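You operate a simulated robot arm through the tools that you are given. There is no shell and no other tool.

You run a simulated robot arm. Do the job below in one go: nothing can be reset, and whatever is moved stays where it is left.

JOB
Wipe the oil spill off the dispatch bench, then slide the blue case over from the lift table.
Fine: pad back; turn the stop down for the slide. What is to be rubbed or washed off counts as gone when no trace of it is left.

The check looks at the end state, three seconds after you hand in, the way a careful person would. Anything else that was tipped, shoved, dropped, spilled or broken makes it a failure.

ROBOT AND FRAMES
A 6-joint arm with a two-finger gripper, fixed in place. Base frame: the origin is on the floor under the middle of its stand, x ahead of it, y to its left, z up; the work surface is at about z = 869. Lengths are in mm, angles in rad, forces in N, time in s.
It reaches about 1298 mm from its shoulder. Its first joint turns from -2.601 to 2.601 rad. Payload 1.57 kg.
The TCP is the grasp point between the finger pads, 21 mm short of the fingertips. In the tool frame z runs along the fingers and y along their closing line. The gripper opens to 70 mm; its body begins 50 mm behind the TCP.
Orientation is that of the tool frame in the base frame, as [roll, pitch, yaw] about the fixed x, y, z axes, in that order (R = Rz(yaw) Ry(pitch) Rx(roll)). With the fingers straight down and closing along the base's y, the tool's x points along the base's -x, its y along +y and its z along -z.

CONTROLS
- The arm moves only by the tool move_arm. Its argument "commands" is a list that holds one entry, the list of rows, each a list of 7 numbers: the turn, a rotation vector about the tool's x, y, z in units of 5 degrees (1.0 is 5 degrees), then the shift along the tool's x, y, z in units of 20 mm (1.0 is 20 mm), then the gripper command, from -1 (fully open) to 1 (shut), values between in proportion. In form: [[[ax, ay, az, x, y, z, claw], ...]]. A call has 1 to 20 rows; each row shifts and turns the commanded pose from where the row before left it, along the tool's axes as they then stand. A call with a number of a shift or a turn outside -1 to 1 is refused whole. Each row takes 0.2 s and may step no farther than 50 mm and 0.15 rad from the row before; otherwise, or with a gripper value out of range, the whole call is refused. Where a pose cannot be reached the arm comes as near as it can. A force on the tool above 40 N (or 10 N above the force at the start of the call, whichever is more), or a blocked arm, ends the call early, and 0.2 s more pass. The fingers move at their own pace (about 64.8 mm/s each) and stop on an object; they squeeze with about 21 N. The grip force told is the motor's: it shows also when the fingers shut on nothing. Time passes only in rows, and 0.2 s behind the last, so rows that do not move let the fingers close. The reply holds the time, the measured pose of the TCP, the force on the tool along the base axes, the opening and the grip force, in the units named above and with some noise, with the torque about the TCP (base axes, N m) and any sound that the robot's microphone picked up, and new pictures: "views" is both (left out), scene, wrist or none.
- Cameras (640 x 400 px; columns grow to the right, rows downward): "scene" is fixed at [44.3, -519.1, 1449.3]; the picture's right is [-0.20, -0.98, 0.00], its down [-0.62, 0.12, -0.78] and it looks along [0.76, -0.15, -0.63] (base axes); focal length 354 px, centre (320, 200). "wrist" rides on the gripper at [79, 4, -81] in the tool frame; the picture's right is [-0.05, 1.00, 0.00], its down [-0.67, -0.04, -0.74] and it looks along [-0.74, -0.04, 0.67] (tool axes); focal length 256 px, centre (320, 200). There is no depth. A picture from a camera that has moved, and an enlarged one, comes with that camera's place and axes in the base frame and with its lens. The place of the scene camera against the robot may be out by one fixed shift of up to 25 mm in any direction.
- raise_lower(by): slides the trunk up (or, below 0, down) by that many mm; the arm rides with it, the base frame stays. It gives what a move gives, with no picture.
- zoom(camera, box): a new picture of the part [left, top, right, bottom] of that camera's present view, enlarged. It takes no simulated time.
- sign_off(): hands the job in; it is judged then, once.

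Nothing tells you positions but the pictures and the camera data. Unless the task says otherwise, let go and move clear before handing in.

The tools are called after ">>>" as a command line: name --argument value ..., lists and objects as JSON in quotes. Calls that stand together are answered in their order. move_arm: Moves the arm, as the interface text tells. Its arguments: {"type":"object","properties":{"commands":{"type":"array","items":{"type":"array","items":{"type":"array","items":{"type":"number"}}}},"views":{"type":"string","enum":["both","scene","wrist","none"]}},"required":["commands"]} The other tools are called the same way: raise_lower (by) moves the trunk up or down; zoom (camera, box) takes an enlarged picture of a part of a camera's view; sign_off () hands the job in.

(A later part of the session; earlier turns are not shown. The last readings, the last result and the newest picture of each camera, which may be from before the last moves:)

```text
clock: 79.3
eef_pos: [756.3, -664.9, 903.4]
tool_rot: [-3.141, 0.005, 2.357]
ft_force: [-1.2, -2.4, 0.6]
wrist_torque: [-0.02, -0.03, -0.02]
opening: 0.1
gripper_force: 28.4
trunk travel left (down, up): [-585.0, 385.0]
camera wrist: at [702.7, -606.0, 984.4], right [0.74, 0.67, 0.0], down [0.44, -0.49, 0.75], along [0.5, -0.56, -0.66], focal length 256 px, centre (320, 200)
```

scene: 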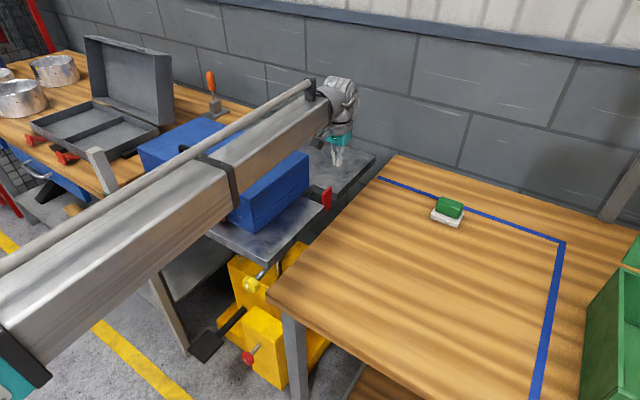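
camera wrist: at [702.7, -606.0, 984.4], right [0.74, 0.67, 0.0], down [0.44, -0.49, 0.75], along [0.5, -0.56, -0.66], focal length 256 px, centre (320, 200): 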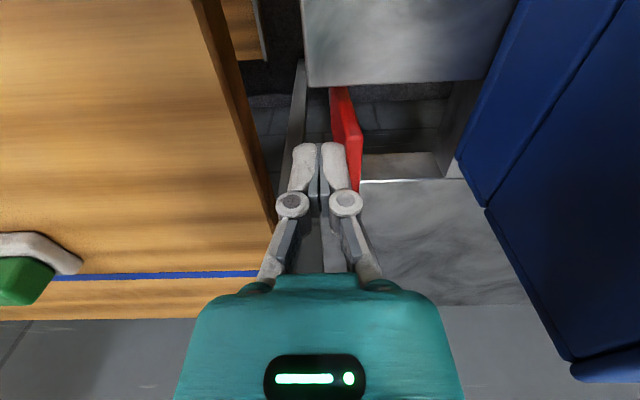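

The plate is turning inward with only about 2.6 N of resistance. I'll continue.

>>> move_arm --commands '[[[0, 0, 0, 0, 0.25, 0, 1], [0, 0, 0, 0, 0.25, 0, 1], [0, 0, 0, 0, 0.25, 0, 1], [0, 0, 0, 0, 0.25, 0, 1], [0, 0, 0, 0, 0, 0, 1]]]' --views "wrist"

>>> zoom --camera "wrist" --box '[240, 40, 480, 220]'

```text
clock: 80.5
eef_pos: [770.8, -651.4, 903.3]
tool_rot: [-3.138, 0.005, 2.357]
ft_force: [-0.4, -0.5, -1.1]
wrist_torque: [0.0, 0.02, -0.02]
opening: 0.0
gripper_force: 28.5
trunk travel left (down, up): [-585.0, 385.0]
camera wrist: at [715.9, -591.7, 984.4], right [0.74, 0.67, 0.0], down [0.44, -0.49, 0.75], along [0.5, -0.56, -0.66], focal length 256 px, centre (320, 200)
```

wrist: 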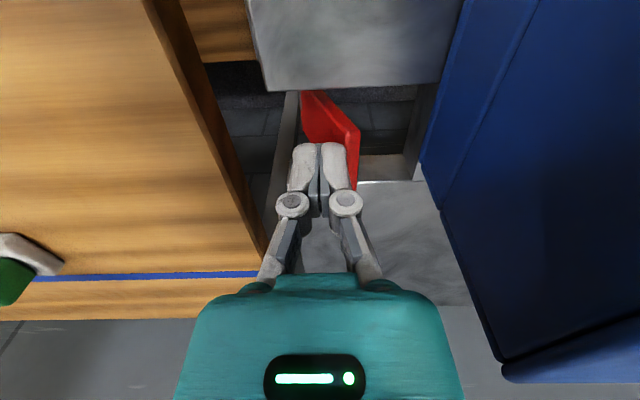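

```text
2.22 times, centred on (360, 130) of wrist
camera zoom: at [715.9, -591.7, 984.4], right [0.74, 0.67, 0.0], down [0.44, -0.49, 0.75], along [0.5, -0.56, -0.66], focal length 569 px, centre (231, 356)
```

zoom: 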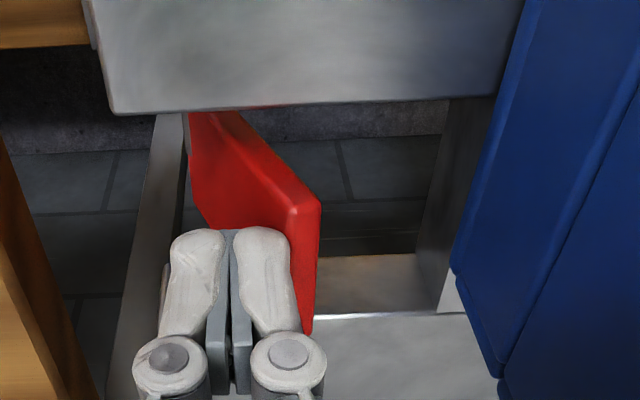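

The plate now leans inward at about 30° and stays put. I'll push further, then work downward.

>>> move_arm --commands '[[[0, 0, 0, 0, 0.25, 0, 1], [0, 0, 0, 0, 0.25, 0, 1], [0, 0, 0, 0, 0.25, 0, 1], [0, 0, 0, 0, 0, 0, 1]]]' --views "wrist"

>>> zoom --camera "wrist" --box '[240, 40, 480, 220]'

>>> zoom --camera "scene" --box '[200, 80, 400, 240]'

```text
clock: 81.5
eef_pos: [780.1, -640.9, 903.5]
tool_rot: [-3.141, 0.005, 2.357]
ft_force: [0.4, 0.0, -0.5]
wrist_torque: [0.03, 0.03, 0.0]
opening: 0.1
gripper_force: 28.6
trunk travel left (down, up): [-585.0, 385.0]
camera wrist: at [726.6, -581.3, 984.4], right [0.74, 0.67, 0.0], down [0.44, -0.49, 0.75], along [0.5, -0.56, -0.66], focal length 256 px, centre (320, 200)
```

wrist: 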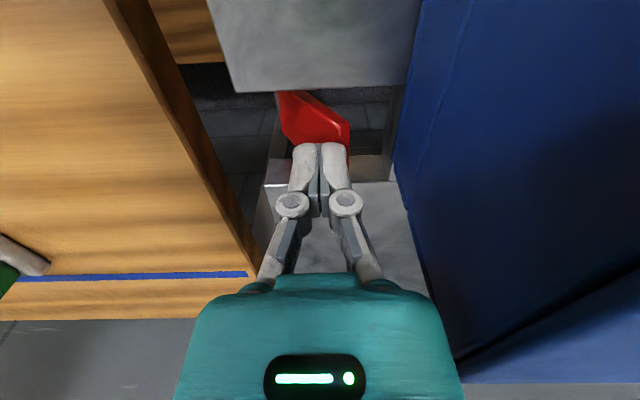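

```text
2.22 times, centred on (360, 130) of wrist
camera zoom: at [726.6, -581.3, 984.4], right [0.74, 0.67, 0.0], down [0.44, -0.49, 0.75], along [0.5, -0.56, -0.66], focal length 569 px, centre (231, 356)
```

zoom: 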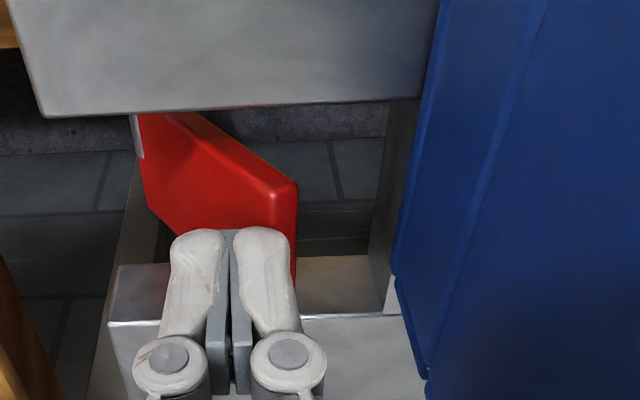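

```text
2.50 times, centred on (300, 160) of scene
camera zoom: at [44.3, -519.1, 1449.3], right [-0.2, -0.98, 0.0], down [-0.62, 0.12, -0.78], along [0.76, -0.15, -0.63], focal length 886 px, centre (370, 300)
```

zoom: 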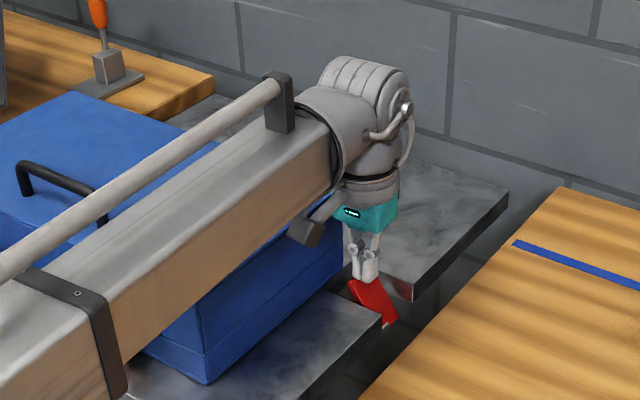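

The stop is folding into the notch. Now I'll lower in steps to press it down.

>>> raise_lower --by -12

```text
clock: 82.1
eef_pos: [780.7, -639.4, 891.6]
tool_rot: [-3.141, 0.006, 2.356]
ft_force: [-0.1, -0.4, 0.2]
wrist_torque: [0.0, -0.03, 0.04]
opening: 0.2
gripper_force: 28.8
trunk travel left (down, up): [-573.0, 397.0]
```

>>> raise_lower --by -12

```text
clock: 82.7
eef_pos: [781.1, -640.3, 879.2]
tool_rot: [-3.139, 0.005, 2.356]
ft_force: [0.4, 0.7, 0.0]
wrist_torque: [-0.01, 0.0, 0.0]
opening: 0.1
gripper_force: 28.2
trunk travel left (down, up): [-561.0, 409.0]
```

>>> move_arm --commands '[[[0, 0, 0, 0, 0, 0, 1]]]' --views "both"

>>> zoom --camera "wrist" --box '[240, 40, 480, 220]'

>>> zoom --camera "scene" --box '[240, 120, 380, 220]'

```text
clock: 83.1
eef_pos: [781.4, -640.9, 880.2]
tool_rot: [-3.14, 0.006, 2.356]
ft_force: [-0.2, -0.2, 0.7]
wrist_torque: [0.0, 0.01, 0.0]
opening: 0.0
gripper_force: 28.5
trunk travel left (down, up): [-561.0, 409.0]
camera wrist: at [726.5, -581.5, 960.4], right [0.74, 0.67, 0.0], down [0.44, -0.49, 0.75], along [0.5, -0.56, -0.66], focal length 256 px, centre (320, 200)
```

scene: 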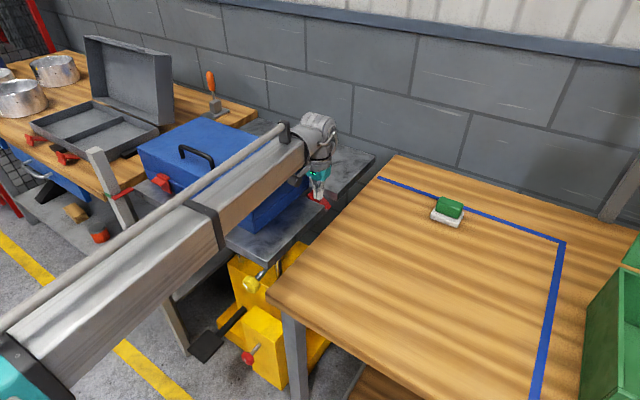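
wrist: 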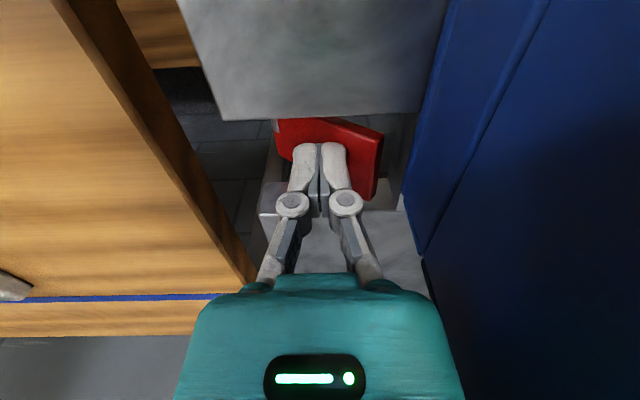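

```text
2.22 times, centred on (360, 130) of wrist
camera zoom: at [726.5, -581.5, 960.4], right [0.74, 0.67, 0.0], down [0.44, -0.49, 0.75], along [0.5, -0.56, -0.66], focal length 569 px, centre (231, 356)
```

zoom: 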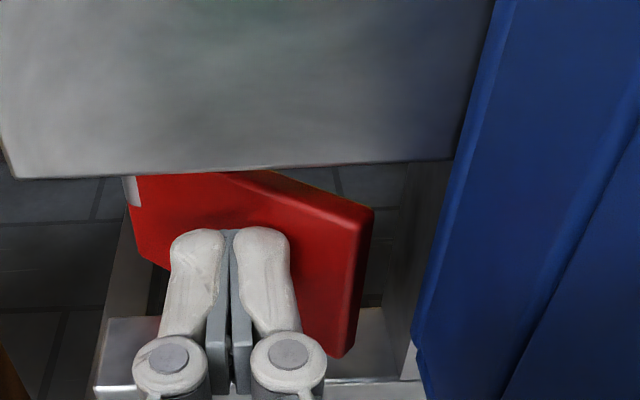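

```text
4.00 times, centred on (310, 170) of scene
camera zoom: at [44.3, -519.1, 1449.3], right [-0.2, -0.98, 0.0], down [-0.62, 0.12, -0.78], along [0.76, -0.15, -0.63], focal length 1417 px, centre (360, 320)
```

zoom: 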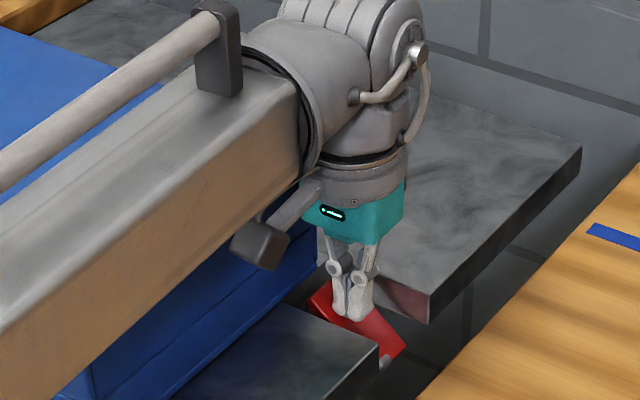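

The stop is at about 60° and below the top surface. I'll lower a bit more in small steps.

>>> raise_lower --by -8

```text
clock: 83.7
eef_pos: [780.6, -641.2, 872.1]
tool_rot: [-3.14, 0.005, 2.356]
ft_force: [-0.8, -0.5, -1.1]
wrist_torque: [-0.02, -0.02, 0.03]
opening: 0.5
gripper_force: 28.4
trunk travel left (down, up): [-553.0, 417.0]
```

>>> raise_lower --by -8

>>> move_arm --commands '[[[0, 0, 0, 0, 0, 0, 1]]]' --views "both"

>>> zoom --camera "scene" --box '[240, 120, 380, 220]'

>>> zoom --camera "wrist" --box '[240, 80, 480, 260]'

```text
clock: 84.2
eef_pos: [780.3, -639.9, 863.5]
tool_rot: [-3.139, 0.006, 2.356]
ft_force: [-0.7, -0.2, -0.2]
wrist_torque: [-0.03, -0.04, -0.04]
opening: 0.3
gripper_force: 29.0
trunk travel left (down, up): [-545.0, 425.0]
```

```text
clock: 84.6
eef_pos: [780.2, -641.7, 864.0]
tool_rot: [-3.139, 0.005, 2.356]
ft_force: [0.3, -0.9, 0.2]
wrist_torque: [-0.02, -0.02, -0.05]
opening: 0.0
gripper_force: 28.8
trunk travel left (down, up): [-545.0, 425.0]
camera wrist: at [726.5, -581.5, 944.4], right [0.74, 0.67, 0.0], down [0.44, -0.49, 0.75], along [0.5, -0.56, -0.66], focal length 256 px, centre (320, 200)
```

scene: 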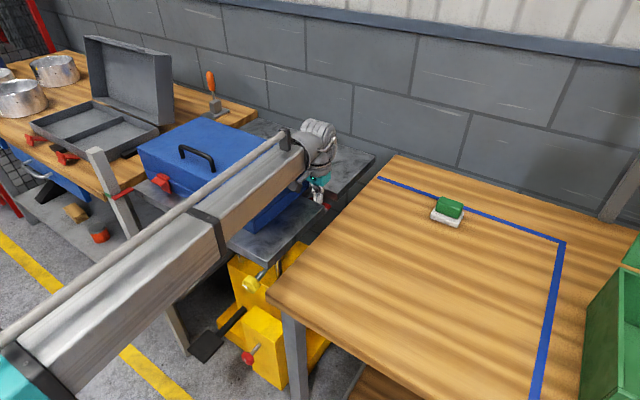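
wrist: 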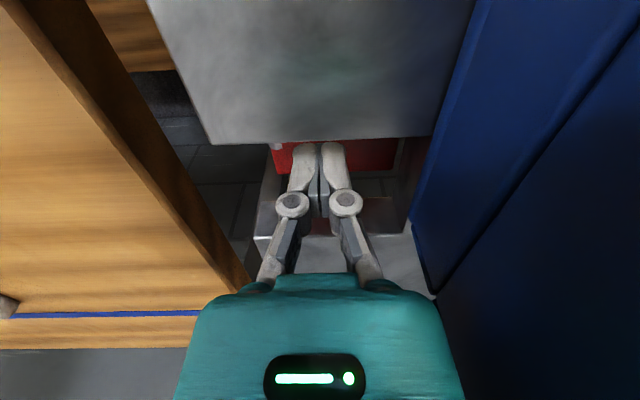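

```text
4.00 times, centred on (310, 170) of scene
camera zoom: at [44.3, -519.1, 1449.3], right [-0.2, -0.98, 0.0], down [-0.62, 0.12, -0.78], along [0.76, -0.15, -0.63], focal length 1417 px, centre (360, 320)
```

zoom: 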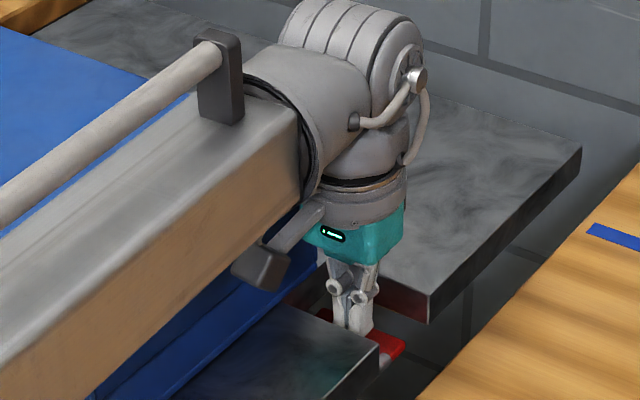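

```text
2.22 times, centred on (360, 170) of wrist
camera zoom: at [726.5, -581.5, 944.4], right [0.74, 0.67, 0.0], down [0.44, -0.49, 0.75], along [0.5, -0.56, -0.66], focal length 569 px, centre (231, 267)
```

zoom: 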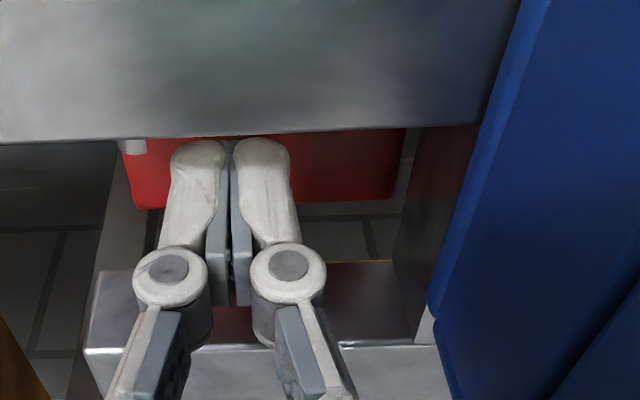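

The stop now lies flat below the surface. I'll rise clear and check that it stays down.

>>> raise_lower --by 90

>>> move_arm --commands '[[[0, 0, 0, 0, -0.9, 0, 1], [0, 0, 0, 0, -0.9, 0, 1], [0, 0, 0, 0, -0.9, 0, 1], [0, 0, 0, 0, -0.9, 0, 1], [0, 0, 0, 0, -0.9, 0, 1], [0, 0, 0, 0, 0, 0, 1]]]' --views "both"

>>> zoom --camera "wrist" --box '[340, 0, 600, 162]'

>>> zoom --camera "scene" --box '[240, 150, 380, 250]'

```text
clock: 85.9
eef_pos: [780.5, -641.1, 953.6]
tool_rot: [-3.139, 0.004, 2.356]
ft_force: [-0.9, -0.4, 0.3]
wrist_torque: [0.02, 0.01, 0.01]
opening: 0.0
gripper_force: 28.5
trunk travel left (down, up): [-635.0, 335.0]
```

```text
clock: 87.3
eef_pos: [713.8, -703.7, 953.7]
tool_rot: [-3.141, 0.005, 2.357]
ft_force: [0.0, 0.3, -0.4]
wrist_torque: [0.03, 0.0, 0.0]
opening: 0.2
gripper_force: 28.5
trunk travel left (down, up): [-635.0, 335.0]
camera wrist: at [661.4, -643.8, 1034.4], right [0.74, 0.67, 0.0], down [0.44, -0.49, 0.75], along [0.5, -0.56, -0.66], focal length 256 px, centre (320, 200)
```

scene: 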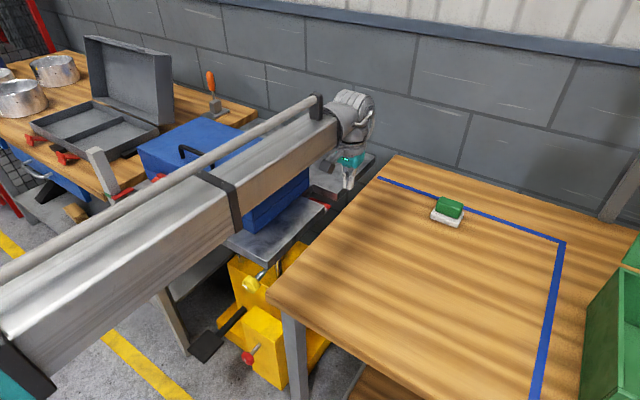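
wrist: 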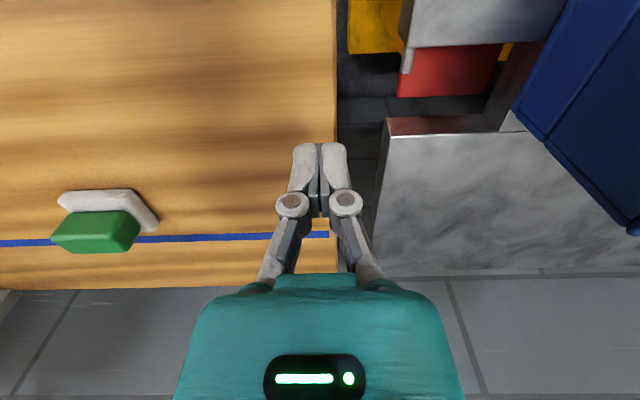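

```text
2.46 times, centred on (470, 81) of wrist
camera zoom: at [661.4, -643.8, 1034.4], right [0.74, 0.67, 0.0], down [0.44, -0.49, 0.75], along [0.5, -0.56, -0.66], focal length 630 px, centre (-49, 493)
```

zoom: 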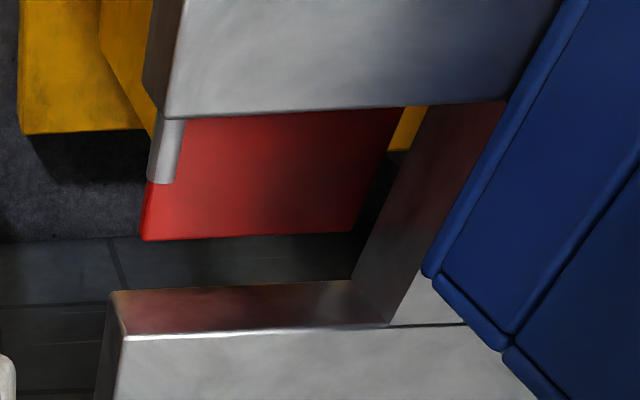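

```text
4.00 times, centred on (310, 200) of scene
camera zoom: at [44.3, -519.1, 1449.3], right [-0.2, -0.98, 0.0], down [-0.62, 0.12, -0.78], along [0.76, -0.15, -0.63], focal length 1417 px, centre (360, 200)
```

zoom: 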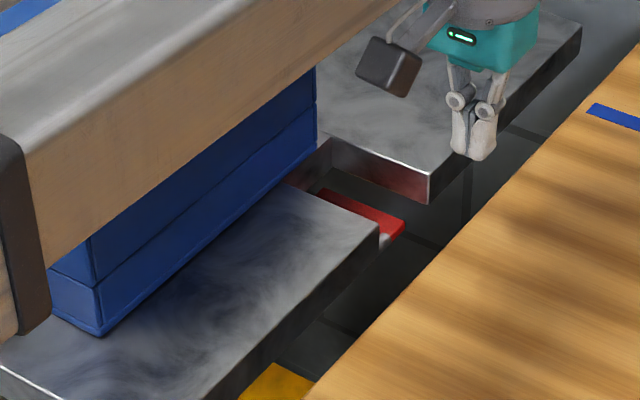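

The stop is fully down and stays there. Now the case: I'll rise, turn the gripper back, and look at the free space behind the case's far-left end so I can push it along the slide direction.

>>> raise_lower --by 120

>>> move_arm --commands '[[[0, 0, -1, 0, 0, 0, 1], [0, 0, -1, 0, 0, 0, 1], [0, 0, -1, 0, 0, 0, 1], [0, 0, -1, 0, 0, 0, 1], [0, 0, -1, 0, 0, 0, 1], [0, 0, -1, 0, 0, 0, 1], [0, 0, -1, 0, 0, 0, 1], [0, 0, -1, 0, 0, 0, 1], [0, 0, -1, 0, 0, 0, 1], [0, 0, -1, 0, 0, 0, 1], [0, 0, -1, 0, 0, 0, 1], [0, 0, -1, 0, 0, 0, 1], [0, 0, -1, 0, 0, 0, 1], [0, 0, -1, 0, 0, 0, 1], [0, 0, -1, 0, 0, 0, 1], [0, 0, -1, 0, 0, 0, 1], [0, 0, -1, 0, 0, 0, 1], [0, 0, -1, 0, 0, 0, 1], [0, 0, 0, 0, 0, 0, 1]]]' --views "both"

```text
clock: 88.8
eef_pos: [715.0, -703.8, 1073.9]
tool_rot: [-3.139, 0.004, 2.356]
ft_force: [0.2, 0.4, -0.1]
wrist_torque: [-0.02, 0.02, 0.03]
opening: 0.0
gripper_force: 28.4
trunk travel left (down, up): [-755.0, 215.0]
```

```text
clock: 92.8
eef_pos: [716.2, -703.4, 1073.0]
tool_rot: [-3.138, -0.002, -2.356]
ft_force: [-0.4, -0.1, 0.6]
wrist_torque: [0.05, 0.05, 0.04]
opening: 0.1
gripper_force: 28.8
trunk travel left (down, up): [-755.0, 215.0]
camera wrist: at [656.1, -756.1, 1155.1], right [-0.67, 0.74, -0.01], down [0.49, 0.45, 0.74], along [0.56, 0.49, -0.67], focal length 256 px, centre (320, 200)
```

scene: 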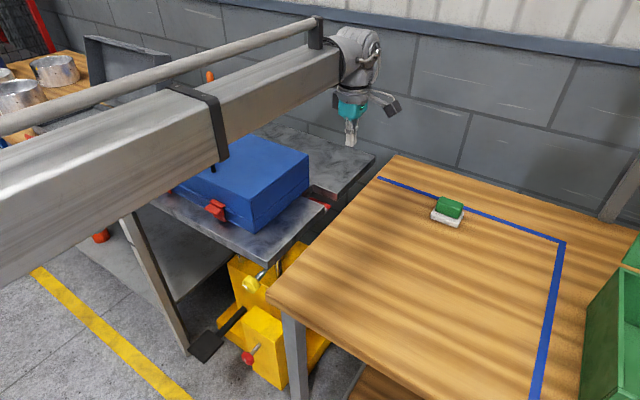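
wrist: 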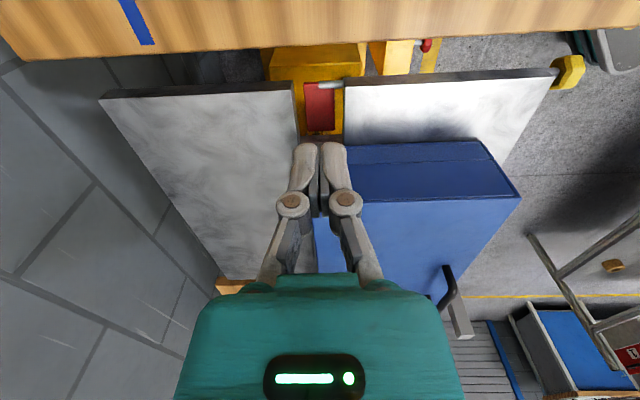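

>>> move_arm --commands '[[[0, 0, 0, -1, 0.23, 0, 1], [0, 0, 0, -1, 0.23, 0, 1], [0, 0, 0, -1, 0.23, 0, 1], [0, 0, 0, -1, 0.23, 0, 1], [0, 0, 0, -1, 0.23, 0, 1], [0, 0, 0, -1, 0.23, 0, 1], [0, 0, 0, -1, 0.23, 0, 1], [0, 0, 0, -1, 0.23, 0, 1], [0, 0, 0, -1, 0.23, 0, 1], [0, 0, 0, -1, 0.23, 0, 1], [0, 0, 0, -1, 0.23, 0, 1], [0, 0, 0, -1, 0.23, 0, 1], [0, 0, 0, -1, 0.23, 0, 1], [0, 0, 0, -1, 0.23, 0, 1], [0, 0, 0, -1, 0.23, 0, 1], [0, 0, 0, -1, 0.23, 0, 1], [0, 0, 0, -1, 0.23, 0, 1], [0, 0, 0, -1, 0.23, 0, 1], [0, 0, 0, -1, 0.23, 0, 1], [0, 0, 0, -1, 0.23, 0, 1]]]' --views "both"

```text
clock: 97.0
eef_pos: [934.1, -354.3, 1073.5]
tool_rot: [-3.136, -0.002, -2.357]
ft_force: [-0.5, -1.0, 0.1]
wrist_torque: [0.01, -0.02, -0.01]
opening: 0.0
gripper_force: 28.7
out of reach, approached as far as the arm can: row 12
trunk travel left (down, up): [-755.0, 215.0]
camera wrist: at [874.5, -407.0, 1155.0], right [-0.67, 0.74, -0.01], down [0.49, 0.45, 0.74], along [0.56, 0.49, -0.67], focal length 256 px, centre (320, 200)
```

scene: 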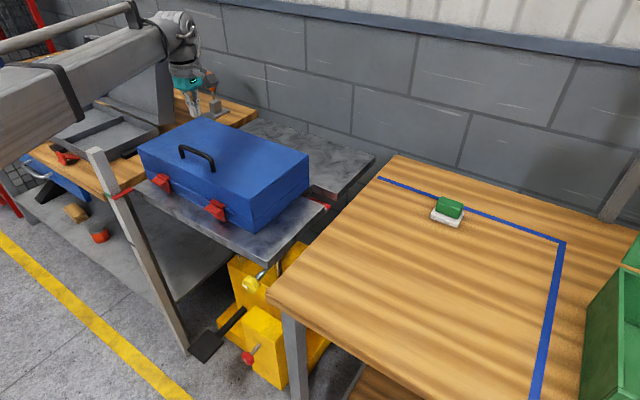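
wrist: 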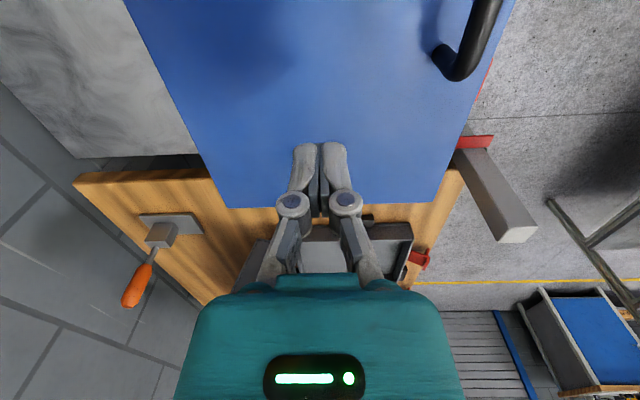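

Behind the case's left end there is roughly 110 mm of room before the tray. I'll zoom to fix the case's corners precisely.

>>> zoom --camera "wrist" --box '[180, 120, 480, 308]'

>>> zoom --camera "scene" --box '[60, 60, 320, 240]'

```text
2.13 times, centred on (330, 214) of wrist
camera zoom: at [874.5, -407.0, 1155.0], right [-0.67, 0.74, -0.01], down [0.49, 0.45, 0.74], along [0.56, 0.49, -0.67], focal length 545 px, centre (299, 170)
```

zoom: 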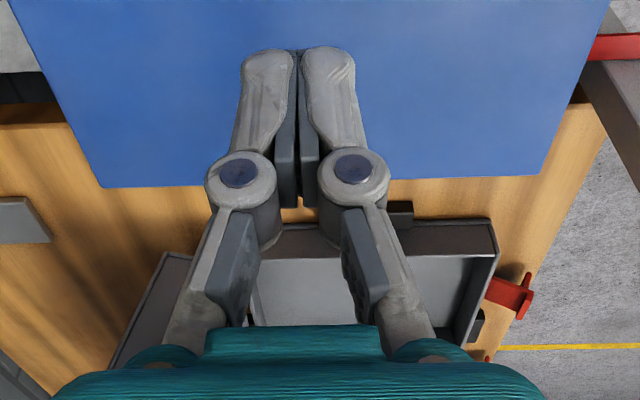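

```text
2.22 times, centred on (190, 150) of scene
camera zoom: at [44.3, -519.1, 1449.3], right [-0.2, -0.98, 0.0], down [-0.62, 0.12, -0.78], along [0.76, -0.15, -0.63], focal length 787 px, centre (609, 311)
```

zoom: 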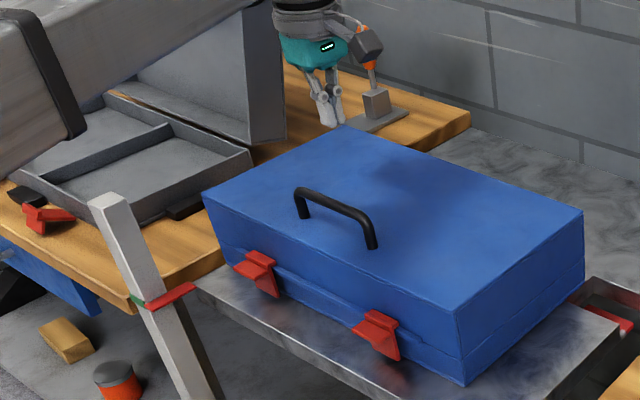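

The case is square to the slide direction, with its left end at about -550 and its centre line at about 907. I'll go behind it at safe height with the fingers opened wide, to push with two contact points.

>>> move_arm --commands '[[[0, 0, 0, -0.93, 0.02, 0, -1], [0, 0, 0, -0.93, 0.02, 0, -1], [0, 0, 0, -0.93, 0.02, 0, -1], [0, 0, 0, -0.93, 0.02, 0, -1], [0, 0, 0, -0.93, 0.02, 0, -1], [0, 0, 0, -0.93, 0.02, 0, -1], [0, 0, 0, -0.93, 0.02, 0, -1], [0, 0, 0, -0.93, 0.02, 0, -1], [0, 0, 0, -0.93, 0.02, 0, -1], [0, 0, 0, 0, 0, 0, -1]]]' --views "both"

>>> zoom --camera "wrist" --box '[160, 60, 480, 260]'

>>> zoom --camera "scene" --box '[60, 40, 260, 190]'

```text
clock: 99.2
eef_pos: [1048.0, -234.5, 1073.2]
tool_rot: [-3.136, -0.002, -2.357]
ft_force: [-0.2, 0.6, 0.0]
wrist_torque: [0.01, -0.03, -0.01]
opening: 69.9
gripper_force: 0.0
trunk travel left (down, up): [-755.0, 215.0]
camera wrist: at [988.2, -287.1, 1155.0], right [-0.67, 0.74, -0.01], down [0.49, 0.45, 0.74], along [0.56, 0.49, -0.67], focal length 256 px, centre (320, 200)
```

scene: 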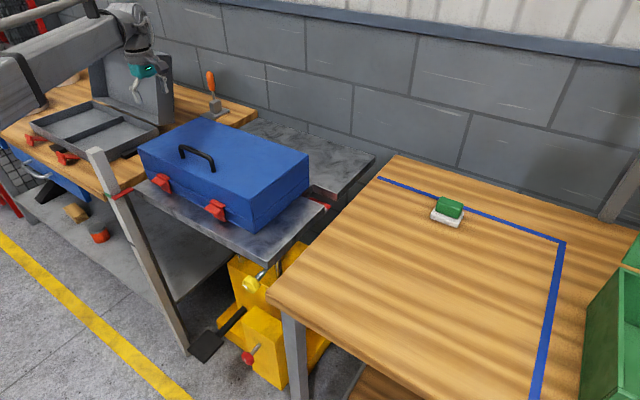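
wrist: 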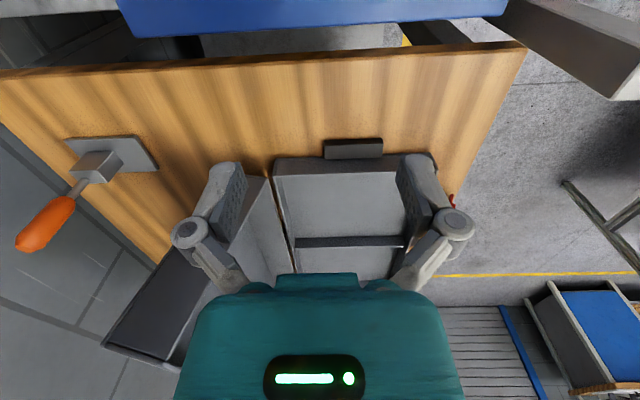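

```text
2.00 times, centred on (320, 160) of wrist
camera zoom: at [988.2, -287.1, 1155.0], right [-0.67, 0.74, -0.01], down [0.49, 0.45, 0.74], along [0.56, 0.49, -0.67], focal length 512 px, centre (320, 280)
```

zoom: 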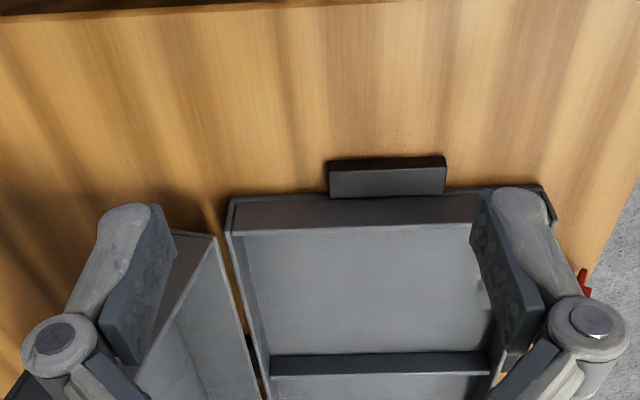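

```text
2.67 times, centred on (160, 115) of scene
camera zoom: at [44.3, -519.1, 1449.3], right [-0.2, -0.98, 0.0], down [-0.62, 0.12, -0.78], along [0.76, -0.15, -0.63], focal length 944 px, centre (747, 427)
```

zoom: 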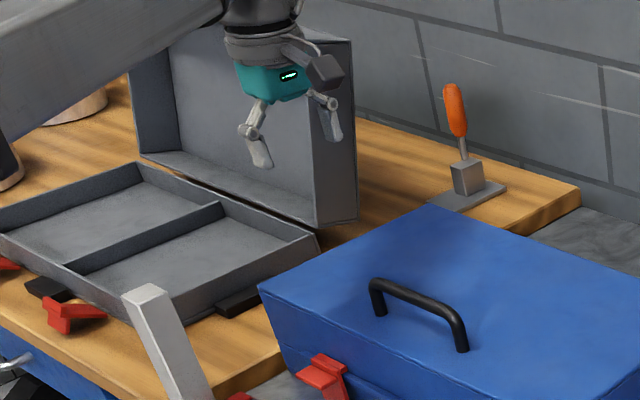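

There's enough room behind the case, and the tray and lid are well back. I'll lower in two steps to pushing height, keeping the palm above the case top.

>>> raise_lower --by -90

>>> move_arm --commands '[[[0, 0, 0, 0, 0, 0, -1]]]' --views "both"

>>> zoom --camera "scene" --box '[60, 40, 260, 190]'

```text
clock: 100.4
eef_pos: [1047.1, -234.6, 983.7]
tool_rot: [-3.137, -0.002, -2.357]
ft_force: [0.1, -0.9, 0.7]
wrist_torque: [0.01, 0.0, -0.01]
opening: 70.2
gripper_force: 0.0
trunk travel left (down, up): [-665.0, 305.0]
```

```text
clock: 100.8
eef_pos: [1048.8, -234.7, 983.9]
tool_rot: [-3.138, -0.002, -2.355]
ft_force: [0.3, -0.1, 0.3]
wrist_torque: [0.01, 0.0, -0.01]
opening: 69.9
gripper_force: 0.0
trunk travel left (down, up): [-665.0, 305.0]
camera wrist: at [988.2, -287.2, 1065.0], right [-0.67, 0.74, -0.01], down [0.49, 0.45, 0.74], along [0.56, 0.49, -0.67], focal length 256 px, centre (320, 200)
```

scene: 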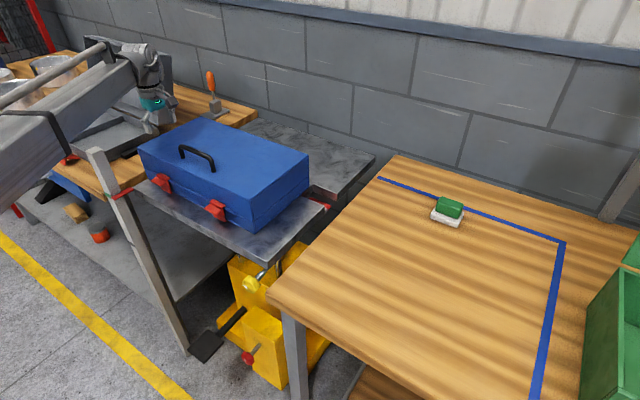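
wrist: 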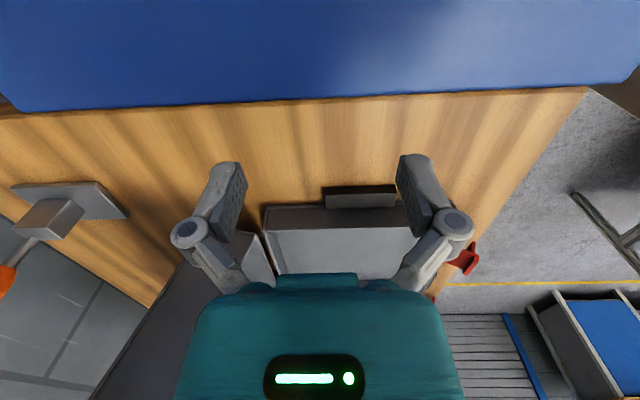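

```text
2.67 times, centred on (160, 115) of scene
camera zoom: at [44.3, -519.1, 1449.3], right [-0.2, -0.98, 0.0], down [-0.62, 0.12, -0.78], along [0.76, -0.15, -0.63], focal length 944 px, centre (747, 427)
```

zoom: 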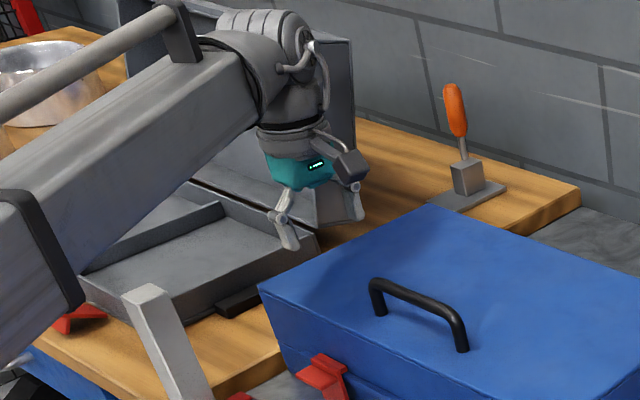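

The case's left top edge is about 30 mm ahead of the fingers. I'm lowering another 40 mm to pushing height.

>>> raise_lower --by -40

>>> move_arm --commands '[[[0, 0, 0, 0.25, 0, 0, -1], [0, 0, 0, 0.25, 0, 0, -1], [0, 0, 0, 0, 0, 0, -1]]]' --views "both"

>>> zoom --camera "scene" --box '[60, 60, 260, 210]'

```text
clock: 101.7
eef_pos: [1048.9, -234.7, 943.5]
tool_rot: [-3.137, -0.001, -2.355]
ft_force: [0.8, 0.0, 0.5]
wrist_torque: [-0.01, 0.02, 0.04]
opening: 70.2
gripper_force: 0.0
trunk travel left (down, up): [-625.0, 345.0]
```

```text
clock: 102.5
eef_pos: [1042.3, -240.2, 942.7]
tool_rot: [-3.137, -0.002, -2.356]
ft_force: [-0.3, 1.0, 0.8]
wrist_torque: [-0.02, -0.01, 0.01]
opening: 69.9
gripper_force: 0.1
trunk travel left (down, up): [-625.0, 345.0]
camera wrist: at [980.8, -293.5, 1025.0], right [-0.67, 0.74, -0.01], down [0.49, 0.45, 0.74], along [0.56, 0.49, -0.67], focal length 256 px, centre (320, 200)
```

scene: 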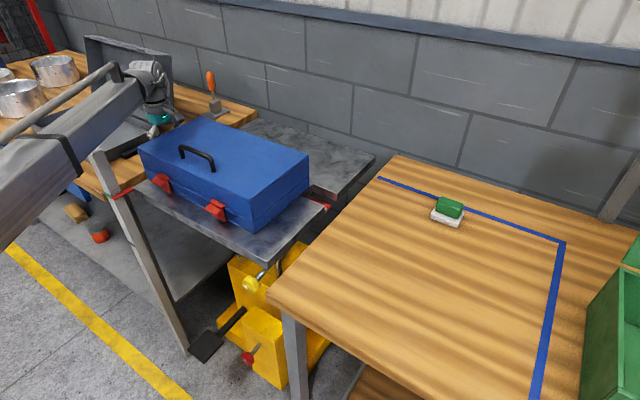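
wrist: 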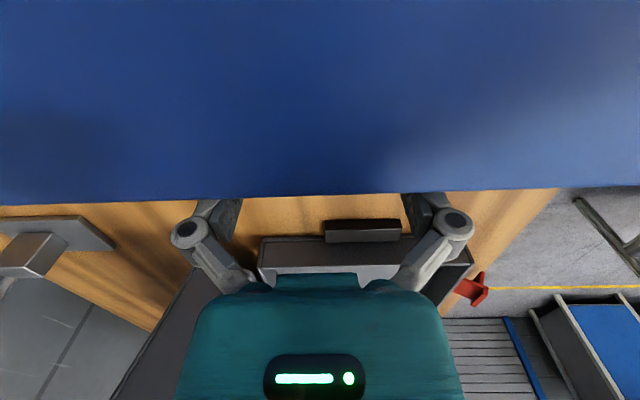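

```text
2.67 times, centred on (160, 135) of scene
camera zoom: at [44.3, -519.1, 1449.3], right [-0.2, -0.98, 0.0], down [-0.62, 0.12, -0.78], along [0.76, -0.15, -0.63], focal length 944 px, centre (747, 373)
```

zoom: 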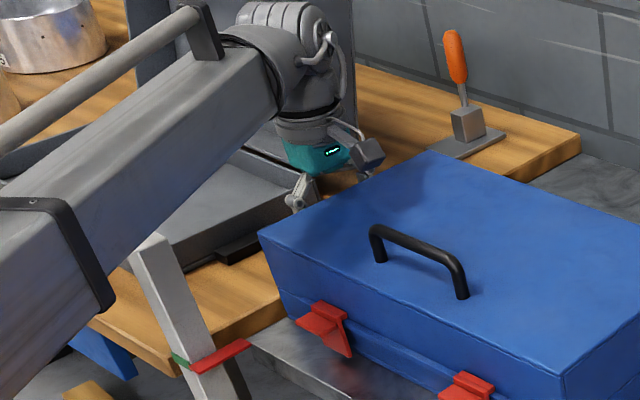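

Palm clearance looks fine. Now I'll push slowly until contact and check the force.

>>> move_arm --commands '[[[0, 0, 0, 0.25, 0, 0, -1], [0, 0, 0, 0.25, 0, 0, -1], [0, 0, 0, 0.25, 0, 0, -1], [0, 0, 0, 0.25, 0, 0, -1], [0, 0, 0, 0.25, 0, 0, -1], [0, 0, 0, 0.25, 0, 0, -1]]]' --views "both"

```text
clock: 103.9
eef_pos: [1019.3, -261.4, 943.8]
tool_rot: [-3.135, -0.003, -2.356]
ft_force: [2.5, 2.4, 0.6]
wrist_torque: [0.06, 0.02, 0.03]
opening: 70.0
gripper_force: 0.1
trunk travel left (down, up): [-625.0, 345.0]
camera wrist: at [959.6, -314.8, 1024.9], right [-0.67, 0.74, -0.01], down [0.49, 0.45, 0.74], along [0.56, 0.49, -0.67], focal length 256 px, centre (320, 200)
```

scene: 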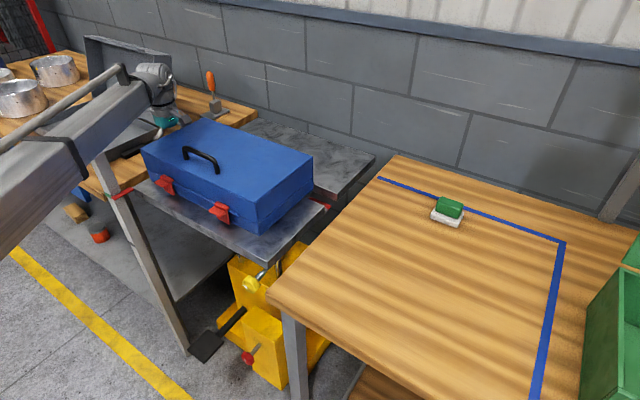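
wrist: 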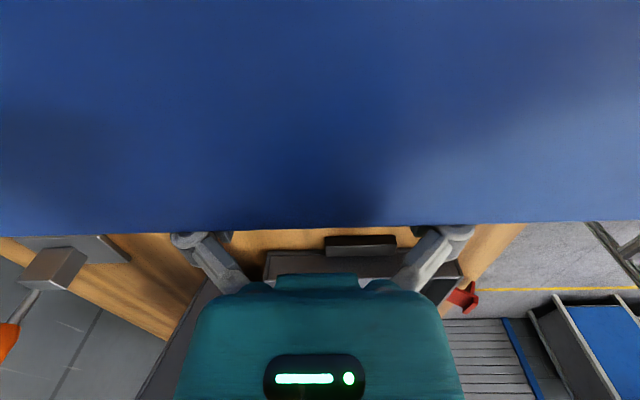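

The case slides easily, at about 3.5 N. I'll keep pushing in stages and watch its heading.

>>> move_arm --commands '[[[0, 0, 0, 0.5, 0, 0, -1], [0, 0, 0, 0.5, 0, 0, -1], [0, 0, 0, 0.5, 0, 0, -1], [0, 0, 0, 0.5, 0, 0, -1], [0, 0, 0, 0.5, 0, 0, -1], [0, 0, 0, 0.5, 0, 0, -1], [0, 0, 0, 0.5, 0, 0, -1], [0, 0, 0, 0.5, 0, 0, -1], [0, 0, 0, 0.5, 0, 0, -1], [0, 0, 0, 0.5, 0, 0, -1]]]' --views "both"

```text
clock: 106.1
eef_pos: [949.6, -333.6, 943.6]
tool_rot: [-3.136, -0.004, -2.357]
ft_force: [1.5, 0.2, -0.5]
wrist_torque: [0.02, 0.0, 0.01]
opening: 70.1
gripper_force: 0.1
trunk travel left (down, up): [-625.0, 345.0]
camera wrist: at [889.6, -385.9, 1025.0], right [-0.67, 0.74, -0.01], down [0.49, 0.45, 0.74], along [0.56, 0.49, -0.67], focal length 256 px, centre (320, 200)
```

scene: 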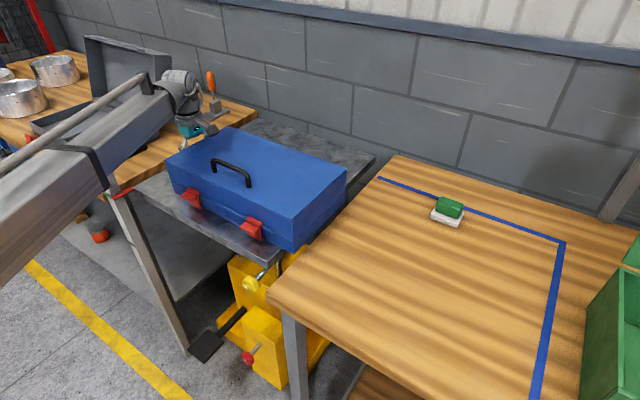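
wrist: 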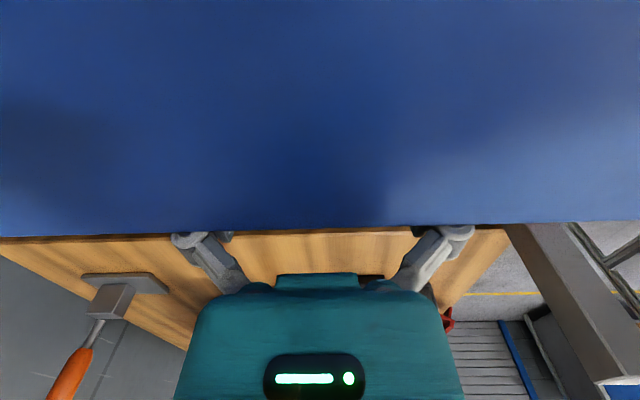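

It's moving straight. I'll raise 12 mm so the palm keeps clear when the case tilts slightly over the step, then continue.

>>> raise_lower --by 12

>>> move_arm --commands '[[[0, 0, 0, 0.5, 0, 0, -1], [0, 0, 0, 0.5, 0, 0, -1], [0, 0, 0, 0.5, 0, 0, -1], [0, 0, 0, 0.5, 0, 0, -1], [0, 0, 0, 0.5, 0, 0, -1], [0, 0, 0, 0.5, 0, 0, -1], [0, 0, 0, 0.5, 0, 0, -1], [0, 0, 0, 0.5, 0, 0, -1], [0, 0, 0, 0.5, 0, 0, -1], [0, 0, 0, 0.5, 0, 0, -1], [0, 0, 0, 0.5, 0, 0, -1], [0, 0, 0, 0.5, 0, 0, -1]]]' --views "both"

```text
clock: 106.7
eef_pos: [950.5, -333.4, 955.6]
tool_rot: [-3.136, -0.002, -2.357]
ft_force: [-0.5, -0.5, 0.2]
wrist_torque: [-0.02, -0.02, 0.06]
opening: 69.9
gripper_force: 0.0
trunk travel left (down, up): [-637.0, 333.0]
```

```text
clock: 109.3
eef_pos: [864.5, -417.5, 954.6]
tool_rot: [-3.137, -0.004, -2.359]
ft_force: [1.0, -0.5, 0.0]
wrist_torque: [-0.03, -0.02, -0.02]
opening: 69.9
gripper_force: 0.1
trunk travel left (down, up): [-637.0, 333.0]
camera wrist: at [805.1, -469.8, 1037.1], right [-0.67, 0.74, -0.01], down [0.5, 0.45, 0.74], along [0.56, 0.49, -0.67], focal length 256 px, centre (320, 200)
```

scene: 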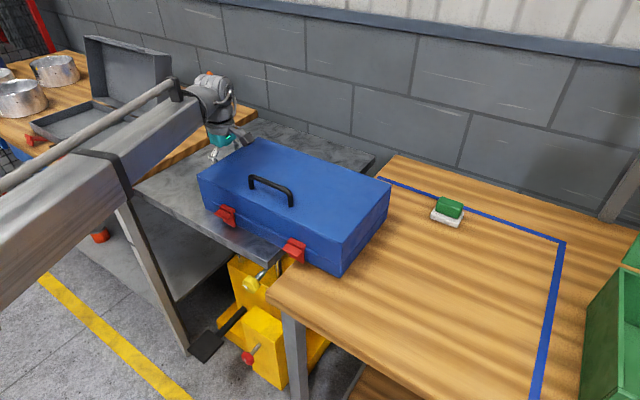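
wrist: 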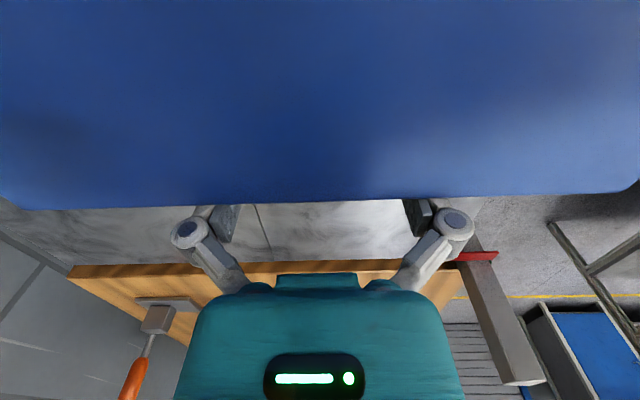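

The case is crossing the gap in a straight line. I'll go on in a smaller stage through the tipping point over the step.

>>> move_arm --commands '[[[0, 0, 0, 0.4, 0, 0, -1], [0, 0, 0, 0.4, 0, 0, -1], [0, 0, 0, 0.4, 0, 0, -1], [0, 0, 0, 0.4, 0, 0, -1], [0, 0, 0, 0.4, 0, 0, -1], [0, 0, 0, 0.4, 0, 0, -1], [0, 0, 0, 0.4, 0, 0, -1], [0, 0, 0, 0.4, 0, 0, -1], [0, 0, 0, 0.4, 0, 0, -1], [0, 0, 0, 0.4, 0, 0, -1]]]' --views "both"

>>> zoom --camera "scene" --box '[180, 110, 460, 300]'

```text
clock: 111.5
eef_pos: [807.4, -474.0, 955.5]
tool_rot: [-3.137, -0.003, -2.357]
ft_force: [2.3, 2.0, -0.4]
wrist_torque: [0.03, -0.01, -0.04]
opening: 70.1
gripper_force: 0.1
trunk travel left (down, up): [-637.0, 333.0]
camera wrist: at [748.2, -526.9, 1037.0], right [-0.67, 0.74, -0.01], down [0.49, 0.45, 0.74], along [0.56, 0.49, -0.67], focal length 256 px, centre (320, 200)
```

scene: 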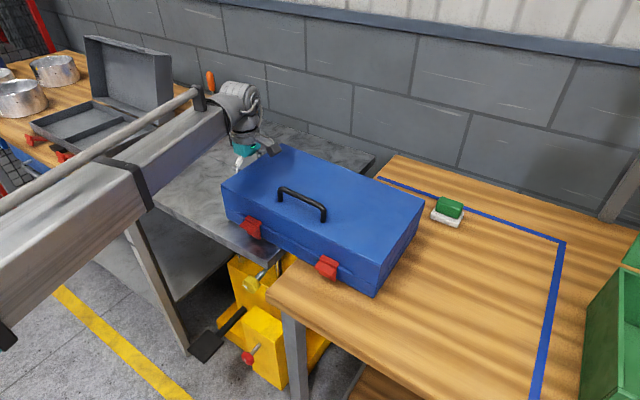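
wrist: 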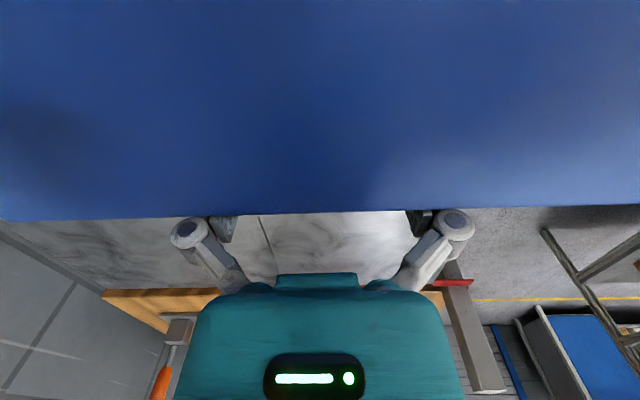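

```text
2.11 times, centred on (320, 205) of scene
camera zoom: at [44.3, -519.1, 1449.3], right [-0.2, -0.98, 0.0], down [-0.62, 0.12, -0.78], along [0.76, -0.15, -0.63], focal length 746 px, centre (320, 190)
```

zoom: 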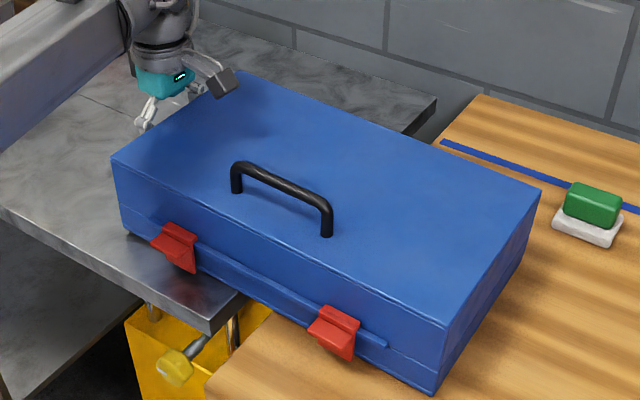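

The case has settled across the step as expected and stays square. Pushing on.

>>> move_arm --commands '[[[0, 0, 0, 0.5, 0, 0, -1], [0, 0, 0, 0.5, 0, 0, -1], [0, 0, 0, 0.5, 0, 0, -1], [0, 0, 0, 0.5, 0, 0, -1], [0, 0, 0, 0.5, 0, 0, -1], [0, 0, 0, 0.5, 0, 0, -1], [0, 0, 0, 0.5, 0, 0, -1], [0, 0, 0, 0.5, 0, 0, -1], [0, 0, 0, 0.5, 0, 0, -1], [0, 0, 0, 0.5, 0, 0, -1], [0, 0, 0, 0.5, 0, 0, -1], [0, 0, 0, 0.5, 0, 0, -1], [0, 0, 0, 0.5, 0, 0, -1]]]' --views "both"

>>> zoom --camera "scene" --box '[220, 120, 520, 320]'

```text
clock: 114.3
eef_pos: [716.1, -565.8, 956.6]
tool_rot: [-3.137, -0.004, -2.356]
ft_force: [1.3, 1.0, -0.2]
wrist_torque: [0.01, -0.01, 0.03]
opening: 68.9
gripper_force: 0.0
trunk travel left (down, up): [-637.0, 333.0]
camera wrist: at [656.6, -618.6, 1037.0], right [-0.67, 0.74, -0.01], down [0.49, 0.45, 0.74], along [0.56, 0.49, -0.67], focal length 256 px, centre (320, 200)
```

scene: 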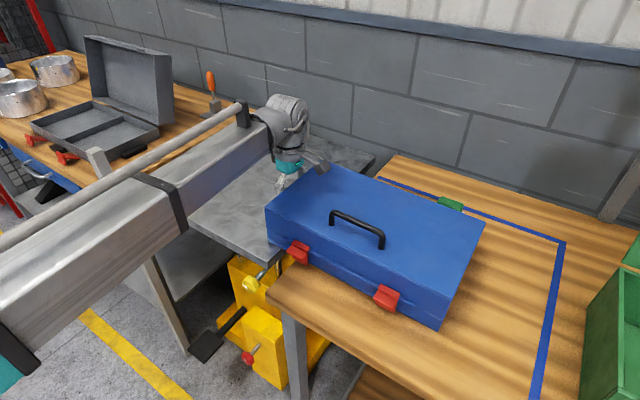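
wrist: 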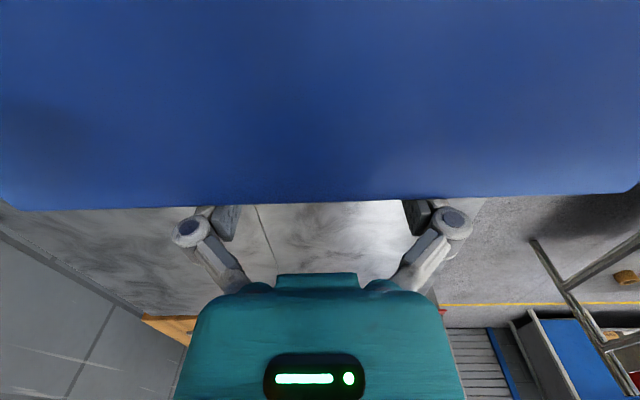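

```text
2.00 times, centred on (370, 220) of scene
camera zoom: at [44.3, -519.1, 1449.3], right [-0.2, -0.98, 0.0], down [-0.62, 0.12, -0.78], along [0.76, -0.15, -0.63], focal length 708 px, centre (220, 160)
```

zoom: 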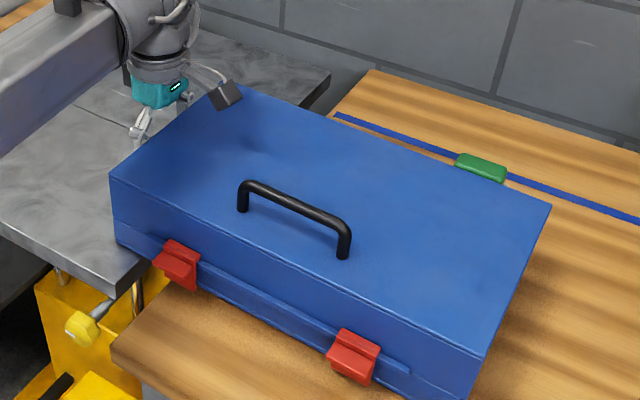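

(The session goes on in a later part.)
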